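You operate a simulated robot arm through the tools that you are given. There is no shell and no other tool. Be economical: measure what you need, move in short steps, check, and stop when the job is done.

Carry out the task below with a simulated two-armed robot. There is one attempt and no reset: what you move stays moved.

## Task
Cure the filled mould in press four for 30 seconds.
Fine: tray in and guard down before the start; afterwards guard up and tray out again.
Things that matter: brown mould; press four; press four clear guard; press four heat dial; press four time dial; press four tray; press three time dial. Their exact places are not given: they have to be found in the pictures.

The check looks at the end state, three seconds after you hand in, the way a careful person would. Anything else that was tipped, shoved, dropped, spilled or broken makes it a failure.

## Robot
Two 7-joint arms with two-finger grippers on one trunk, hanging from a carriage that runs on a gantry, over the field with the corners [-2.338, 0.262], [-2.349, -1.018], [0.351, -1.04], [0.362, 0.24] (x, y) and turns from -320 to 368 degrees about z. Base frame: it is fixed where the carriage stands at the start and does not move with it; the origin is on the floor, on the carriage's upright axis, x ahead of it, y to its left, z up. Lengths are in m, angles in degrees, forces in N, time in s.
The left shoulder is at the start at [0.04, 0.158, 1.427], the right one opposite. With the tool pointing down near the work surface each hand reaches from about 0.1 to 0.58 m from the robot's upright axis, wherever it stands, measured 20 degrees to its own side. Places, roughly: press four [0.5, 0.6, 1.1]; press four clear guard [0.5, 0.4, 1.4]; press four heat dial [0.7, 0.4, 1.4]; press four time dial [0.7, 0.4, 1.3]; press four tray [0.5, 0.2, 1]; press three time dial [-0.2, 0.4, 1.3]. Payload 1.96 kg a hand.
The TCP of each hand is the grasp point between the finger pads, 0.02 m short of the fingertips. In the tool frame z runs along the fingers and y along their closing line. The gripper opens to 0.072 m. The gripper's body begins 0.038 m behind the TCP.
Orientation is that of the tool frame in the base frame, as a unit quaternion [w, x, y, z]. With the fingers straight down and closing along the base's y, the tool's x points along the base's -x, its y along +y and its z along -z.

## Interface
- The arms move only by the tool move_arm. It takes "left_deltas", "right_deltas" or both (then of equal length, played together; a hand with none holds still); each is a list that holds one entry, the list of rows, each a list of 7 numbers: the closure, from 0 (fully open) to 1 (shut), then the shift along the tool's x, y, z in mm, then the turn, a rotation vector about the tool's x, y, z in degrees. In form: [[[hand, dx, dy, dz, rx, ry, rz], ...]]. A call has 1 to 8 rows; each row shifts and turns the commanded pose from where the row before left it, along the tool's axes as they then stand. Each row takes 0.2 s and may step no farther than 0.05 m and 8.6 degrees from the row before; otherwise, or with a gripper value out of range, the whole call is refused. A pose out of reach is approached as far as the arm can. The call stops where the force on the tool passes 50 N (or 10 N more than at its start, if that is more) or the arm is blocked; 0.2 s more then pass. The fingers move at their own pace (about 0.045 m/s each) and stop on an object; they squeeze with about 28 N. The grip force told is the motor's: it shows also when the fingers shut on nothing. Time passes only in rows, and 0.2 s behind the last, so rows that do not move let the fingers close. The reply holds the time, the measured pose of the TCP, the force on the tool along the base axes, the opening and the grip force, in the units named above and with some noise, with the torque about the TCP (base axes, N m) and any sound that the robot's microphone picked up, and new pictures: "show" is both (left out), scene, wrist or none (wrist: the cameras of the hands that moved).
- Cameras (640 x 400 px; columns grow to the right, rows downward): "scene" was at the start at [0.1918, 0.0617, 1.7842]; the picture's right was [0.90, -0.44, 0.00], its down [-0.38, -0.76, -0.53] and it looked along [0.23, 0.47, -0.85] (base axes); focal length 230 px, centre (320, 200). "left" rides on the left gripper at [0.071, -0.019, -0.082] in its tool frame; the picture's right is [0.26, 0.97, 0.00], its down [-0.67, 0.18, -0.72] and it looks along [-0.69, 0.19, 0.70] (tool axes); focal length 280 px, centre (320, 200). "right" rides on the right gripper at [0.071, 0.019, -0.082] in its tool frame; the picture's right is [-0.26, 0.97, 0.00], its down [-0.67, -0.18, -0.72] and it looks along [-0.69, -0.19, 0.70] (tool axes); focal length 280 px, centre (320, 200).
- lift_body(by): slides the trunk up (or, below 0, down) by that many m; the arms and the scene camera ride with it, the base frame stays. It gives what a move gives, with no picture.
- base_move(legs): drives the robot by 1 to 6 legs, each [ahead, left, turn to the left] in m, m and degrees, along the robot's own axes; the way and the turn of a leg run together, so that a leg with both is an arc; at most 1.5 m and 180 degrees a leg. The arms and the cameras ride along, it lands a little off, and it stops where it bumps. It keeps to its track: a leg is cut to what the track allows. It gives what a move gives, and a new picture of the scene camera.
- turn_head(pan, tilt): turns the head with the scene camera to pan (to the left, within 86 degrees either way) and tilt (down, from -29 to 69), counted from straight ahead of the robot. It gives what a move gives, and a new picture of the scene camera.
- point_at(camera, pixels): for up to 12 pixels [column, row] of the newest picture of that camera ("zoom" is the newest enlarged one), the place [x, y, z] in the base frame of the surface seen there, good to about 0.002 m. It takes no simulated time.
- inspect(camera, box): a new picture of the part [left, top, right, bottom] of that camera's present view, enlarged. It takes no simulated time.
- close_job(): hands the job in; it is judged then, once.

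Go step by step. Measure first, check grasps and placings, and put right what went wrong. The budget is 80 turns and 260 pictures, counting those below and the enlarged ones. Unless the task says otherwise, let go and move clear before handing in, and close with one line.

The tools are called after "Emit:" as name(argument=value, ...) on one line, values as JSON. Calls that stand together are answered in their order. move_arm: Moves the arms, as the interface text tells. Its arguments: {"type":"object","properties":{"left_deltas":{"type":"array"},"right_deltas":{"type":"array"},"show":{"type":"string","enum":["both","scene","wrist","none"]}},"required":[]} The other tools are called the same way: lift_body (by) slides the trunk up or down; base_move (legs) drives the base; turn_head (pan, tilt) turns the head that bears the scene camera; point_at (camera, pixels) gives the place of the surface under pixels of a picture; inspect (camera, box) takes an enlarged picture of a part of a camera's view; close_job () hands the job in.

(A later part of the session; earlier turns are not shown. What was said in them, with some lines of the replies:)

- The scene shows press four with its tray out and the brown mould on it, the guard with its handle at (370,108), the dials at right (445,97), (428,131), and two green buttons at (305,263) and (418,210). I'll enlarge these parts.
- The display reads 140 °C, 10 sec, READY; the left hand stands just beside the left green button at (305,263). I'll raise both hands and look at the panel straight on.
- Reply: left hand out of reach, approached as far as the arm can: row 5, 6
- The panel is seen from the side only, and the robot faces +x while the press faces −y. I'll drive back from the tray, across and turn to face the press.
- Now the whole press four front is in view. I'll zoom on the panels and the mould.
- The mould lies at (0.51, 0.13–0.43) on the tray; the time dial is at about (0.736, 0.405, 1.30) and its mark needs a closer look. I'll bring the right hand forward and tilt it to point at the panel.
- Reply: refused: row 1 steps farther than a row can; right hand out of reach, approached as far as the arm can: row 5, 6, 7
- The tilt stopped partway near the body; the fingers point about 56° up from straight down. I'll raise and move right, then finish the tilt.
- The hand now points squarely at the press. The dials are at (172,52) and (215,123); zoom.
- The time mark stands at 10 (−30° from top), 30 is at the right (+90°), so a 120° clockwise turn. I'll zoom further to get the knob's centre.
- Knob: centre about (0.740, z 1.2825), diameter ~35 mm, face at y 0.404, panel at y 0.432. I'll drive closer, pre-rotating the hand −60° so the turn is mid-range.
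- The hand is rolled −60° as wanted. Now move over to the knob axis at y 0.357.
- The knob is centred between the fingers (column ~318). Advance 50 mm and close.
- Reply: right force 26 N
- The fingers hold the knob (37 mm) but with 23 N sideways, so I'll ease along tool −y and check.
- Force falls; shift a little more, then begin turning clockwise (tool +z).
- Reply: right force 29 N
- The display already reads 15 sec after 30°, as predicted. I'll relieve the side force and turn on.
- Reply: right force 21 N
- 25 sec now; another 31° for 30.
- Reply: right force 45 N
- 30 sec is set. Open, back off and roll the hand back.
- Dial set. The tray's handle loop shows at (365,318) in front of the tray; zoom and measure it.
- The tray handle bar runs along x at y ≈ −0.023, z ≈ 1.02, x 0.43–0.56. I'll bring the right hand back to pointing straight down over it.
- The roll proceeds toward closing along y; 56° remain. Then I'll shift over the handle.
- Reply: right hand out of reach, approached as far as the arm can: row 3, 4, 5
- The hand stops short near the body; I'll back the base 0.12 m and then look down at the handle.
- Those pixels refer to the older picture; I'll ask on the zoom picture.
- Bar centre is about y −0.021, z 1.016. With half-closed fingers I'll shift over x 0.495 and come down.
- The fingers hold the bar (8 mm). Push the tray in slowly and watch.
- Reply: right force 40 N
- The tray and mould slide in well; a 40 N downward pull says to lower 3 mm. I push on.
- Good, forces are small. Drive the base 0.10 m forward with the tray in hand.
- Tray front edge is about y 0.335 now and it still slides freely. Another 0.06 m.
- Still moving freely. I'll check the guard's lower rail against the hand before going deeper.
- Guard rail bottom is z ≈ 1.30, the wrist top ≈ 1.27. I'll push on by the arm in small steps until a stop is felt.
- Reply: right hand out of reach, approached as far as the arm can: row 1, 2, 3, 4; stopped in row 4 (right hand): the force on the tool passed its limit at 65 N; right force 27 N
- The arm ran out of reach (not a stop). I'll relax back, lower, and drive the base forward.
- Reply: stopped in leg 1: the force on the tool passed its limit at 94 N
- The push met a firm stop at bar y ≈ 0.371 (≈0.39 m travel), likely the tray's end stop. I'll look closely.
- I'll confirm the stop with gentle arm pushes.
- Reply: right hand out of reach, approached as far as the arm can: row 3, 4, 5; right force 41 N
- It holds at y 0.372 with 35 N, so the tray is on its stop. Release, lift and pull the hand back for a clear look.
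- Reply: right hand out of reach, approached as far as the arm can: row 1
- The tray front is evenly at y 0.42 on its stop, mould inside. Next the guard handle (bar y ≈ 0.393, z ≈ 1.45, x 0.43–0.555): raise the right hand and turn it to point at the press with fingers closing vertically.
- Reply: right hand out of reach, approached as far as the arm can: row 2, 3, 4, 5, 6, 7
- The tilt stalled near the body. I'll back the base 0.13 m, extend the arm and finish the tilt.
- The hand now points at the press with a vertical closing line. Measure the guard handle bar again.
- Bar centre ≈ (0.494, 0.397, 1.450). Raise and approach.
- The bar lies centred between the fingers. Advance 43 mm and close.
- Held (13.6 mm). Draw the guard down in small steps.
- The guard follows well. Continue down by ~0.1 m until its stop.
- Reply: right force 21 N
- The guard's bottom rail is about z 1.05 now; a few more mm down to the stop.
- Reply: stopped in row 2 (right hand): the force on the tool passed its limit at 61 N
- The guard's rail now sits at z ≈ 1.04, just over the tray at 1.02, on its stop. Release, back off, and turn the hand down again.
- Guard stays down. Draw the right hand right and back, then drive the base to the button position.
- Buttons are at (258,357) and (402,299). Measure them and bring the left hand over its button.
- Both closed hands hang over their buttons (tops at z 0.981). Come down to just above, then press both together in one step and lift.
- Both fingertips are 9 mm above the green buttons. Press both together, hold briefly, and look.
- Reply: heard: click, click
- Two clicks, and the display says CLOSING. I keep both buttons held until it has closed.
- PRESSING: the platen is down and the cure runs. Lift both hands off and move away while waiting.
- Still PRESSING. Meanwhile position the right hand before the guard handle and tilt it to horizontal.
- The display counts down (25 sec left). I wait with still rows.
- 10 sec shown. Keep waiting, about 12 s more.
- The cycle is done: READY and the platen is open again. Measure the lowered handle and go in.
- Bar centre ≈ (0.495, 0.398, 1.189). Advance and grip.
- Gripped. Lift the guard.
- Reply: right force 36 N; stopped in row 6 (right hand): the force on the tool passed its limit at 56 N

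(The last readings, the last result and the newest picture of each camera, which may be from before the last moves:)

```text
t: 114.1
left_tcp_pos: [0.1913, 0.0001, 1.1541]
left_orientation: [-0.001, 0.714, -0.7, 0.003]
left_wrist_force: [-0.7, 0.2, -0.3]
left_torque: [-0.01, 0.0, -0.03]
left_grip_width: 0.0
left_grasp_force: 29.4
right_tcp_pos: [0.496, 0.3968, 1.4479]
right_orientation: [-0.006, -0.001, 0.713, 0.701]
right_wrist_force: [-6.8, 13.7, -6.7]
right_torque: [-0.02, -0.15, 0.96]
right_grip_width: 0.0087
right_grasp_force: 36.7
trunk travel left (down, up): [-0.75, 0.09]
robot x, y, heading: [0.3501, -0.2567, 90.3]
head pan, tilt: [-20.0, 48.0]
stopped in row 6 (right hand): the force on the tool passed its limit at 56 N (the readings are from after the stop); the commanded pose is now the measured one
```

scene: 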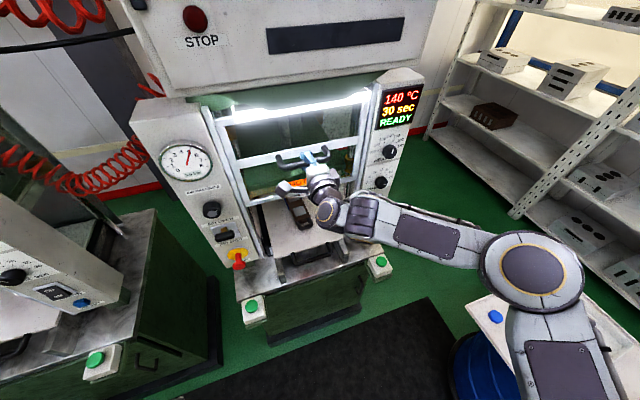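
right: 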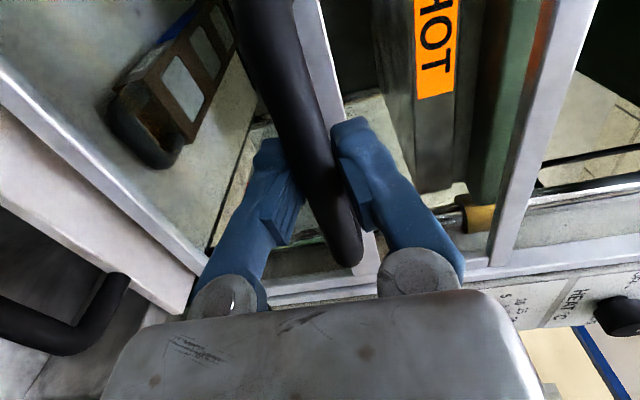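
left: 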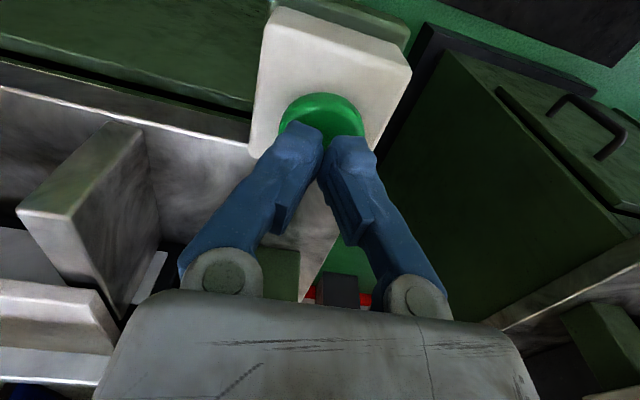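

The guard is at its upper stop (bar z 1.448, as at first). Release and back away, then tilt the hand down.

Emit:
move_arm(right_deltas=[[[0, 0, 0, 0, 0, 0, 0], [0, 0, 0, 0, 0, 0, 0], [0, 0, 0, 0, 0, 0, 0], [0, 0, 0, -40, 0, 0, 0], [0, 0, 0, -45, 0, 0, 0], [0, 0, 0, -45, 0, 0, 0], [0, 0, -40, -20, 0, 0, 0], [0, 0, -45, 0, 0, 0, 0]]], show="scene")

Emit:
move_arm(right_deltas=[[[0, 0, -45, 0, 8.5, 0, 0], [0, 0, -20, 0, 8.5, 0, 0], [0, 0, 0, 0, 8.5, 0, 0], [0, 0, 0, 0, 8.5, 0, 0], [0, 0, 0, 0, 8.5, 0, 0], [0, 0, 0, 0, 8.5, 0, 0], [0, 0, 0, 0, 8.5, 0, 0], [0, 0, 0, 0, 8.5, 0, 0]]], show="none")

Emit:
move_arm(right_deltas=[[[0.4, 0, 0, 0, 8.5, 0, 0], [0.4, 0, 0, 0, 8.5, 0, 0], [0.4, 0, 0, 0, 4.5, 0, 0]]], show="both")

```text
t: 115.9
left_tcp_pos: [0.1931, 0.0009, 1.1537]
left_orientation: [0.0, 0.713, -0.701, 0.004]
left_wrist_force: [1.0, 0.9, -0.3]
left_torque: [0.03, 0.0, 0.04]
left_grip_width: 0.0
left_grasp_force: 29.7
right_tcp_pos: [0.4972, 0.2475, 1.3635]
right_orientation: [-0.004, 0.001, 0.712, 0.703]
right_wrist_force: [0.3, -0.8, 0.6]
right_torque: [0.01, -0.01, -0.04]
right_grip_width: 0.0719
right_grasp_force: 0.1
trunk travel left (down, up): [-0.75, 0.09]
robot x, y, heading: [0.3488, -0.2534, 90.3]
head pan, tilt: [-20.0, 48.0]
```

scene: 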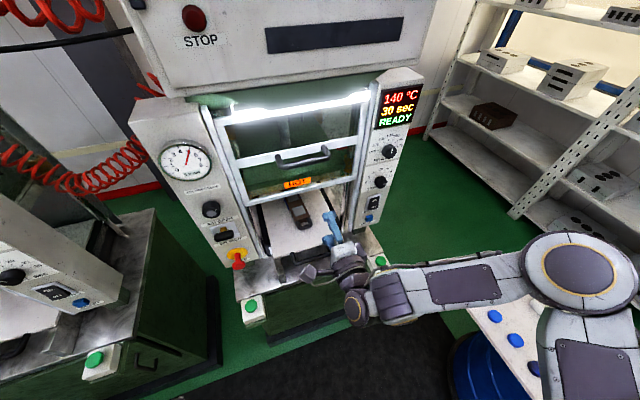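

```text
t: 117.7
left_tcp_pos: [0.1928, 0.0009, 1.1536]
left_orientation: [-0.001, 0.713, -0.701, 0.004]
left_wrist_force: [0.2, -0.4, 0.4]
left_torque: [0.01, -0.03, 0.0]
left_grip_width: 0.0
left_grasp_force: 29.6
right_tcp_pos: [0.4973, 0.2412, 1.3008]
right_orientation: [-0.003, -0.002, 0.983, 0.183]
right_wrist_force: [0.3, -0.7, -0.1]
right_torque: [0.0, 0.01, 0.0]
right_grip_width: 0.072
right_grasp_force: 0.1
trunk travel left (down, up): [-0.75, 0.09]
robot x, y, heading: [0.3499, -0.2593, 90.1]
head pan, tilt: [-20.0, 48.0]
```

```text
t: 118.5
left_tcp_pos: [0.1924, 0.0, 1.1528]
left_orientation: [-0.001, 0.712, -0.702, 0.003]
left_wrist_force: [-0.3, 0.2, -0.8]
left_torque: [-0.02, -0.01, 0.03]
left_grip_width: 0.0002
left_grasp_force: 29.3
right_tcp_pos: [0.4963, 0.2416, 1.3025]
right_orientation: [-0.003, -0.003, 1.0, -0.002]
right_wrist_force: [0.6, -0.1, 0.4]
right_torque: [0.0, 0.0, 0.01]
right_grip_width: 0.0431
right_grasp_force: 0.1
trunk travel left (down, up): [-0.75, 0.09]
robot x, y, heading: [0.351, -0.2522, 90.2]
head pan, tilt: [-20.0, 48.0]
```

scene: 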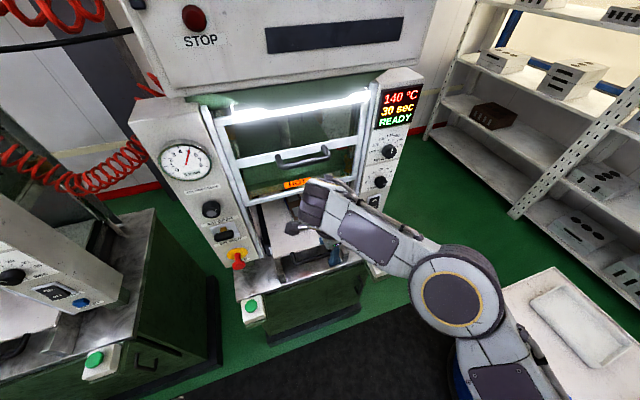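
right: 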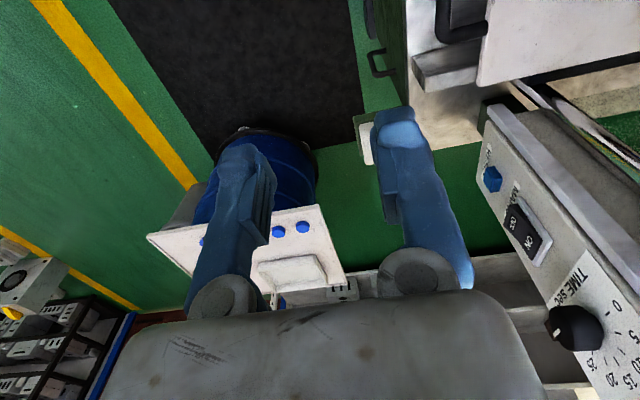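

The guard stays up. Lower the hand to z ≈ 1.08, then drive forward over the tray handle (y ≈ 0.37).

Emit:
move_arm(right_deltas=[[[0.4, 0, 0, 45, 0, 0, 0], [0.4, 0, 0, 45, 0, 0, 0], [0.4, 0, 0, 45, 0, 0, 0], [0.4, 0, 0, 45, 0, 0, 0], [0.4, 0, 0, 45, 0, 0, 0]]], show="none")

Emit:
base_move(legs=[[0.12, 0.013, 0]])

Emit:
inspect(camera="right", box=[0, 0, 640, 400])

```text
t: 119.7
left_tcp_pos: [0.1929, 0.0005, 1.1542]
left_orientation: [0.0, 0.713, -0.701, 0.005]
left_wrist_force: [-0.4, 0.4, 0.3]
left_torque: [0.01, -0.01, 0.02]
left_grip_width: 0.0002
left_grasp_force: 29.7
right_tcp_pos: [0.4942, 0.2352, 1.0745]
right_orientation: [-0.002, -0.002, 1.0, -0.001]
right_wrist_force: [0.6, -0.2, 0.5]
right_torque: [-0.03, -0.01, 0.01]
right_grip_width: 0.0432
right_grasp_force: 0.0
trunk travel left (down, up): [-0.75, 0.09]
robot x, y, heading: [0.3517, -0.2601, 90.4]
head pan, tilt: [-20.0, 48.0]
```

```text
t: 120.9
left_tcp_pos: [0.1796, 0.1194, 1.1533]
left_orientation: [-0.001, 0.713, -0.701, 0.004]
left_wrist_force: [0.6, 0.8, -0.1]
left_torque: [0.0, 0.0, -0.03]
left_grip_width: 0.0
left_grasp_force: 29.8
right_tcp_pos: [0.4815, 0.3535, 1.0741]
right_orientation: [-0.002, -0.001, 1.0, -0.003]
right_wrist_force: [-0.4, -0.9, 0.0]
right_torque: [0.01, -0.01, 0.0]
right_grip_width: 0.0433
right_grasp_force: 0.1
trunk travel left (down, up): [-0.75, 0.09]
robot x, y, heading: [0.3381, -0.1387, 90.5]
head pan, tilt: [-20.0, 48.0]
```

scene: 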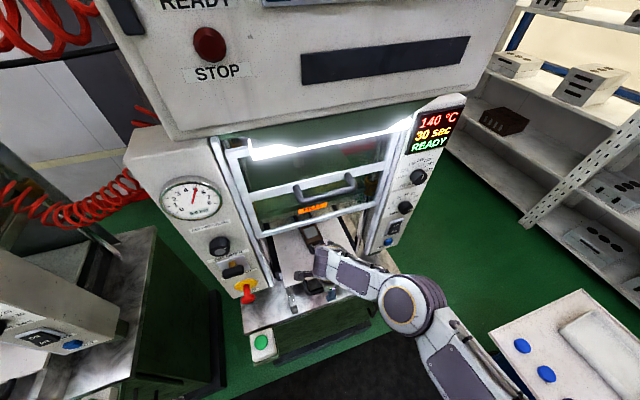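

```text
1.00 times, centred on (320, 200) of right (not enlarged: the box is as wide or as high as the picture)
```

zoom: 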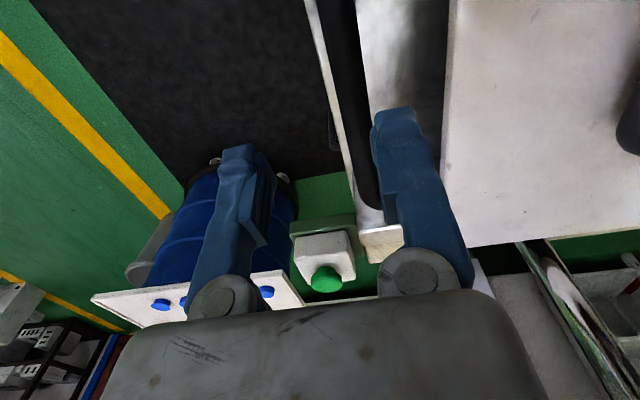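

Emit:
point_at(camera="zoom", pixels=[[343, 30], [350, 80], [358, 130], [365, 180], [450, 100]])

```text
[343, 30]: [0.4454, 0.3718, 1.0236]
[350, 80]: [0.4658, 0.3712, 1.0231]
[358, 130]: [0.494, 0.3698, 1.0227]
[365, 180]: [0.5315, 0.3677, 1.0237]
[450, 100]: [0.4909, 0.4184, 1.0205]
```

Bar at y 0.370. Shift 17 mm forward, lower and grip.

Emit:
move_arm(right_deltas=[[[0.4, -10, 17, 0, 0, 0, 0], [0.4, 0, 0, 30, 0, 0, 0], [0.4, 0, 0, 30, 0, 0, 0], [0.4, 0, 0, 0, 0, 0, 0], [1, 0, 0, 0, 0, 0, 0], [1, 0, 0, 0, 0, 0, 0], [1, 0, 0, 0, 0, 0, 0]]], show="wrist")

```text
t: 122.5
left_tcp_pos: [0.1798, 0.1199, 1.1545]
left_orientation: [0.0, 0.713, -0.701, 0.003]
left_wrist_force: [0.1, 0.0, -0.3]
left_torque: [-0.01, 0.02, 0.01]
left_grip_width: 0.0002
left_grasp_force: 29.8
right_tcp_pos: [0.4887, 0.3714, 1.0153]
right_orientation: [-0.002, -0.002, 1.0, -0.002]
right_wrist_force: [-0.1, 3.7, -5.5]
right_torque: [0.04, -0.03, -0.02]
right_grip_width: 0.0083
right_grasp_force: 28.1
trunk travel left (down, up): [-0.75, 0.09]
robot x, y, heading: [0.3376, -0.137, 90.2]
head pan, tilt: [-20.0, 48.0]
```

right: 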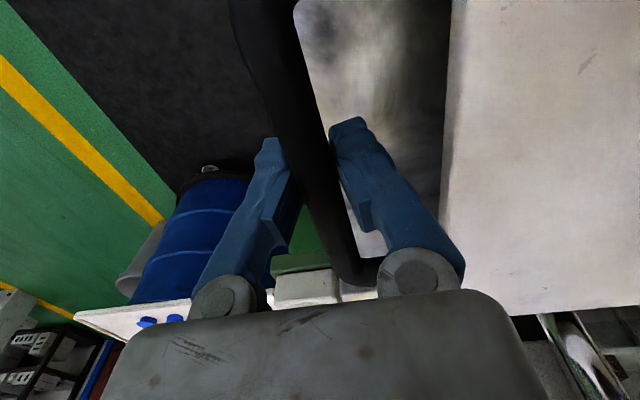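

Gripped. Pull the tray out gently, first with the arm.

Emit:
move_arm(right_deltas=[[[1, 0, -8, 0, 0, 0, 0], [1, 0, -18, 0, 0, 0, 0], [1, 0, -22, 0, 0, 0, 0], [1, 0, -25, 0, 0, 0, 0], [1, 0, -25, 0, 0, 0, 0], [1, 0, -25, 0, 0, 0, 0], [1, 0, -20, 0, 0, 0, 0], [1, 0, -10, 0, 0, 0, 0]]], show="scene")

```text
t: 124.3
left_tcp_pos: [0.1773, 0.1187, 1.155]
left_orientation: [0.001, 0.713, -0.701, 0.003]
left_wrist_force: [1.0, -0.1, 0.1]
left_torque: [0.06, -0.02, 0.02]
left_grip_width: 0.0002
left_grasp_force: 29.4
right_tcp_pos: [0.4877, 0.2169, 1.014]
right_orientation: [-0.005, -0.002, 1.0, -0.002]
right_wrist_force: [-20.3, 1.4, -6.3]
right_torque: [0.02, 0.4, 0.0]
right_grip_width: 0.008
right_grasp_force: 35.7
trunk travel left (down, up): [-0.75, 0.09]
robot x, y, heading: [0.3401, -0.1382, 90.2]
head pan, tilt: [-20.0, 48.0]
```

scene: 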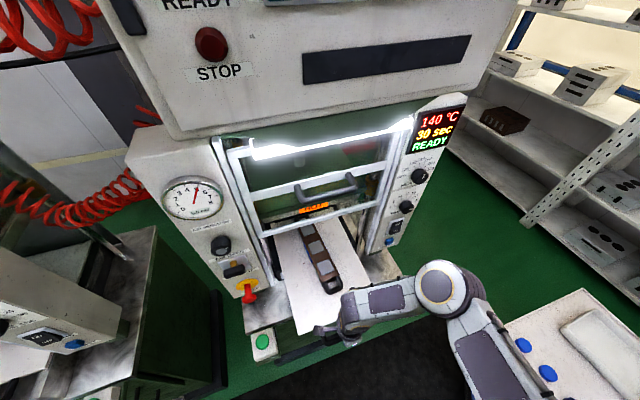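

The tray and mould come along. Now back the base 0.16 m.

Emit:
base_move(legs=[[-0.16, 0, 0]])

```text
t: 125.7
left_tcp_pos: [0.1765, -0.0397, 1.1538]
left_orientation: [0.001, 0.713, -0.701, 0.003]
left_wrist_force: [0.0, -0.8, 0.6]
left_torque: [-0.02, 0.0, 0.02]
left_grip_width: 0.0
left_grasp_force: 29.5
right_tcp_pos: [0.4866, 0.0587, 1.0122]
right_orientation: [-0.005, -0.002, 1.0, -0.003]
right_wrist_force: [-24.3, -2.2, -4.7]
right_torque: [-0.03, 0.19, -0.07]
right_grip_width: 0.0076
right_grasp_force: 35.5
trunk travel left (down, up): [-0.75, 0.09]
robot x, y, heading: [0.3406, -0.2978, 90.2]
head pan, tilt: [-20.0, 48.0]
```

scene: 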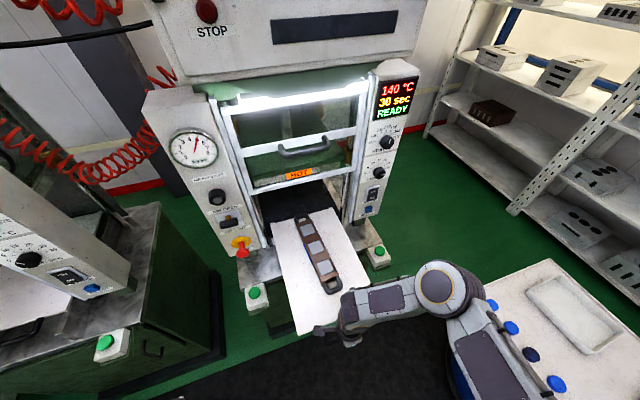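

80 mm remain to the starting place. Back 0.05 m by base, then the rest by the arm.

Emit:
base_move(legs=[[-0.05, 0, 0]])

Emit:
move_arm(right_deltas=[[[1, 2, -8, 0, 0, 0, 0], [1, 0, -8, 0, 0, 0, 0], [1, 0, -8, 0, 0, 0, 0], [1, 0, -5, 0, 0, 0, 0], [1, 0, 0, 0, 0, 0, 0]]], show="scene")

```text
t: 126.7
left_tcp_pos: [0.1761, -0.087, 1.1531]
left_orientation: [0.001, 0.714, -0.7, 0.004]
left_wrist_force: [0.3, 1.2, -0.3]
left_torque: [0.03, 0.02, 0.0]
left_grip_width: 0.0003
left_grasp_force: 29.6
right_tcp_pos: [0.4878, 0.0093, 1.0125]
right_orientation: [-0.007, -0.003, 1.0, -0.004]
right_wrist_force: [-21.4, -2.5, -15.0]
right_torque: [0.01, 0.66, -0.02]
right_grip_width: 0.0074
right_grasp_force: 35.8
trunk travel left (down, up): [-0.75, 0.09]
robot x, y, heading: [0.3379, -0.3466, 90.2]
head pan, tilt: [-20.0, 48.0]
```

scene: 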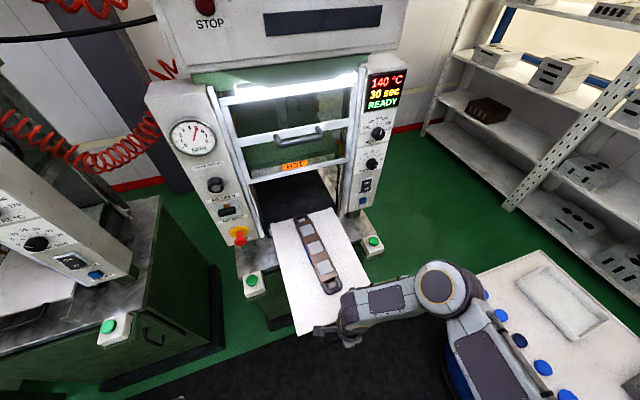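

```text
t: 127.9
left_tcp_pos: [0.1773, -0.0867, 1.1537]
left_orientation: [0.001, 0.713, -0.701, 0.003]
left_wrist_force: [0.0, 0.5, 0.0]
left_torque: [0.01, 0.03, -0.03]
left_grip_width: 0.0
left_grasp_force: 29.5
right_tcp_pos: [0.4871, -0.0191, 1.0134]
right_orientation: [-0.007, -0.002, 1.0, -0.004]
right_wrist_force: [-14.6, 2.2, -14.6]
right_torque: [0.03, 0.03, -0.12]
right_grip_width: 0.0075
right_grasp_force: 35.7
trunk travel left (down, up): [-0.75, 0.09]
robot x, y, heading: [0.3352, -0.3438, 90.1]
head pan, tilt: [-20.0, 48.0]
```

scene: 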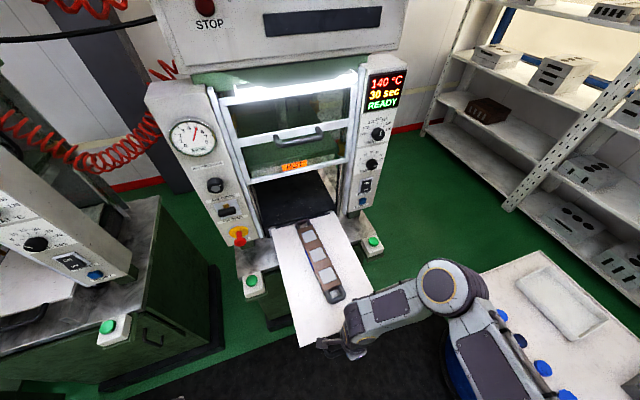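

The bar is at y −0.019; 3 mm more to where it began, then release and lift clear.

Emit:
move_arm(right_deltas=[[[1, 0, -3, 0, 0, 0, 0], [1, 0, 0, 0, 0, 0, 0], [0.4, 0, 0, 0, 0, 0, 0], [0.4, 0, 0, 0, 0, 0, 0], [0.4, 0, 0, -30, 0, 0, 0], [0.4, 0, 0, -45, 0, 0, 0], [0.4, 0, 0, -45, 0, 0, 0]]], show="none")

Emit:
base_move(legs=[[-0.1, 0, 0]])

Emit:
inspect(camera="scene", box=[200, 60, 420, 340])

Emit:
inspect(camera="scene", box=[260, 180, 380, 340])

```text
t: 129.5
left_tcp_pos: [0.1807, -0.0866, 1.1531]
left_orientation: [0.0, 0.713, -0.701, 0.003]
left_wrist_force: [-0.6, -1.1, 0.3]
left_torque: [0.03, -0.02, -0.02]
left_grip_width: 0.0
left_grasp_force: 29.7
right_tcp_pos: [0.4915, -0.0232, 1.1347]
right_orientation: [-0.006, -0.002, 1.0, -0.004]
right_wrist_force: [-0.6, -0.8, 0.1]
right_torque: [-0.02, 0.01, 0.0]
right_grip_width: 0.0432
right_grasp_force: 0.1
trunk travel left (down, up): [-0.75, 0.09]
robot x, y, heading: [0.3382, -0.3454, 90.3]
head pan, tilt: [-20.0, 48.0]
```

```text
t: 130.6
left_tcp_pos: [0.1829, -0.1873, 1.1543]
left_orientation: [0.0, 0.712, -0.702, 0.004]
left_wrist_force: [-0.4, 0.4, 0.1]
left_torque: [-0.02, 0.02, -0.03]
left_grip_width: 0.0
left_grasp_force: 29.5
right_tcp_pos: [0.4939, -0.1225, 1.1345]
right_orientation: [-0.006, -0.001, 1.0, -0.002]
right_wrist_force: [0.2, -0.5, 0.1]
right_torque: [0.01, 0.04, -0.02]
right_grip_width: 0.0431
right_grasp_force: 0.1
trunk travel left (down, up): [-0.75, 0.09]
robot x, y, heading: [0.3395, -0.4413, 89.9]
head pan, tilt: [-20.0, 48.0]
```

scene: 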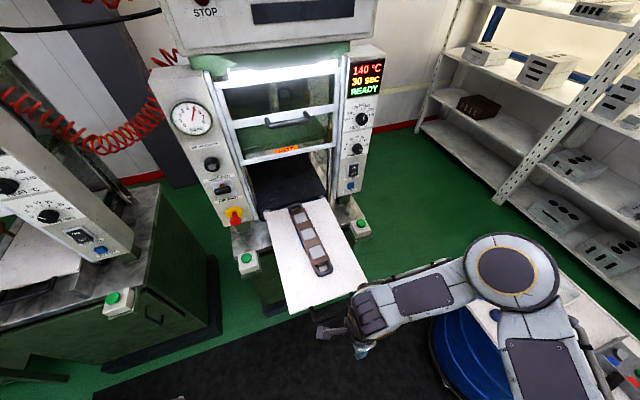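

```text
1.43 times, centred on (310, 200) of scene
```

zoom: 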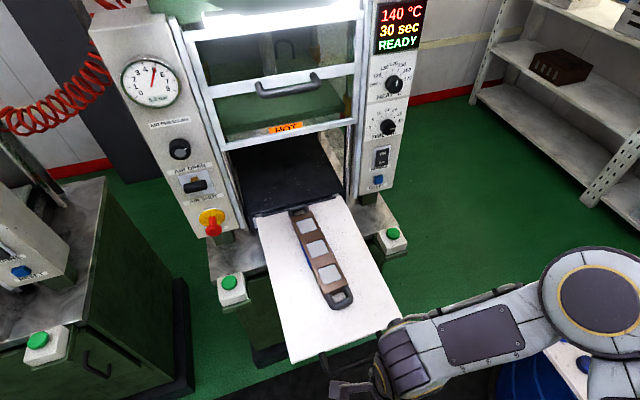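

```text
2.50 times, centred on (320, 260) of scene
```

zoom: 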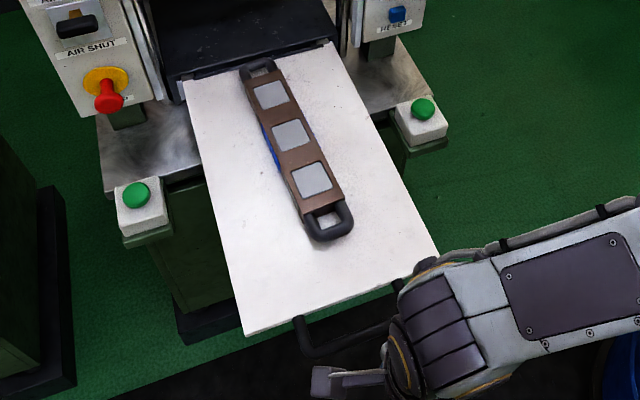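

The tray is fully out with the mould on it, the guard is up, the display reads 140 °C / 30 sec / READY, and both hands are clear. I'm handing in.

Emit:
close_job()

```text
The job is handed in.
```

The brown mould went through one full 30-second cycle at 140 °C in press four, with the tray in and the guard down before the start. The guard is now up, the tray is out with the mould on it, and both hands are clear.
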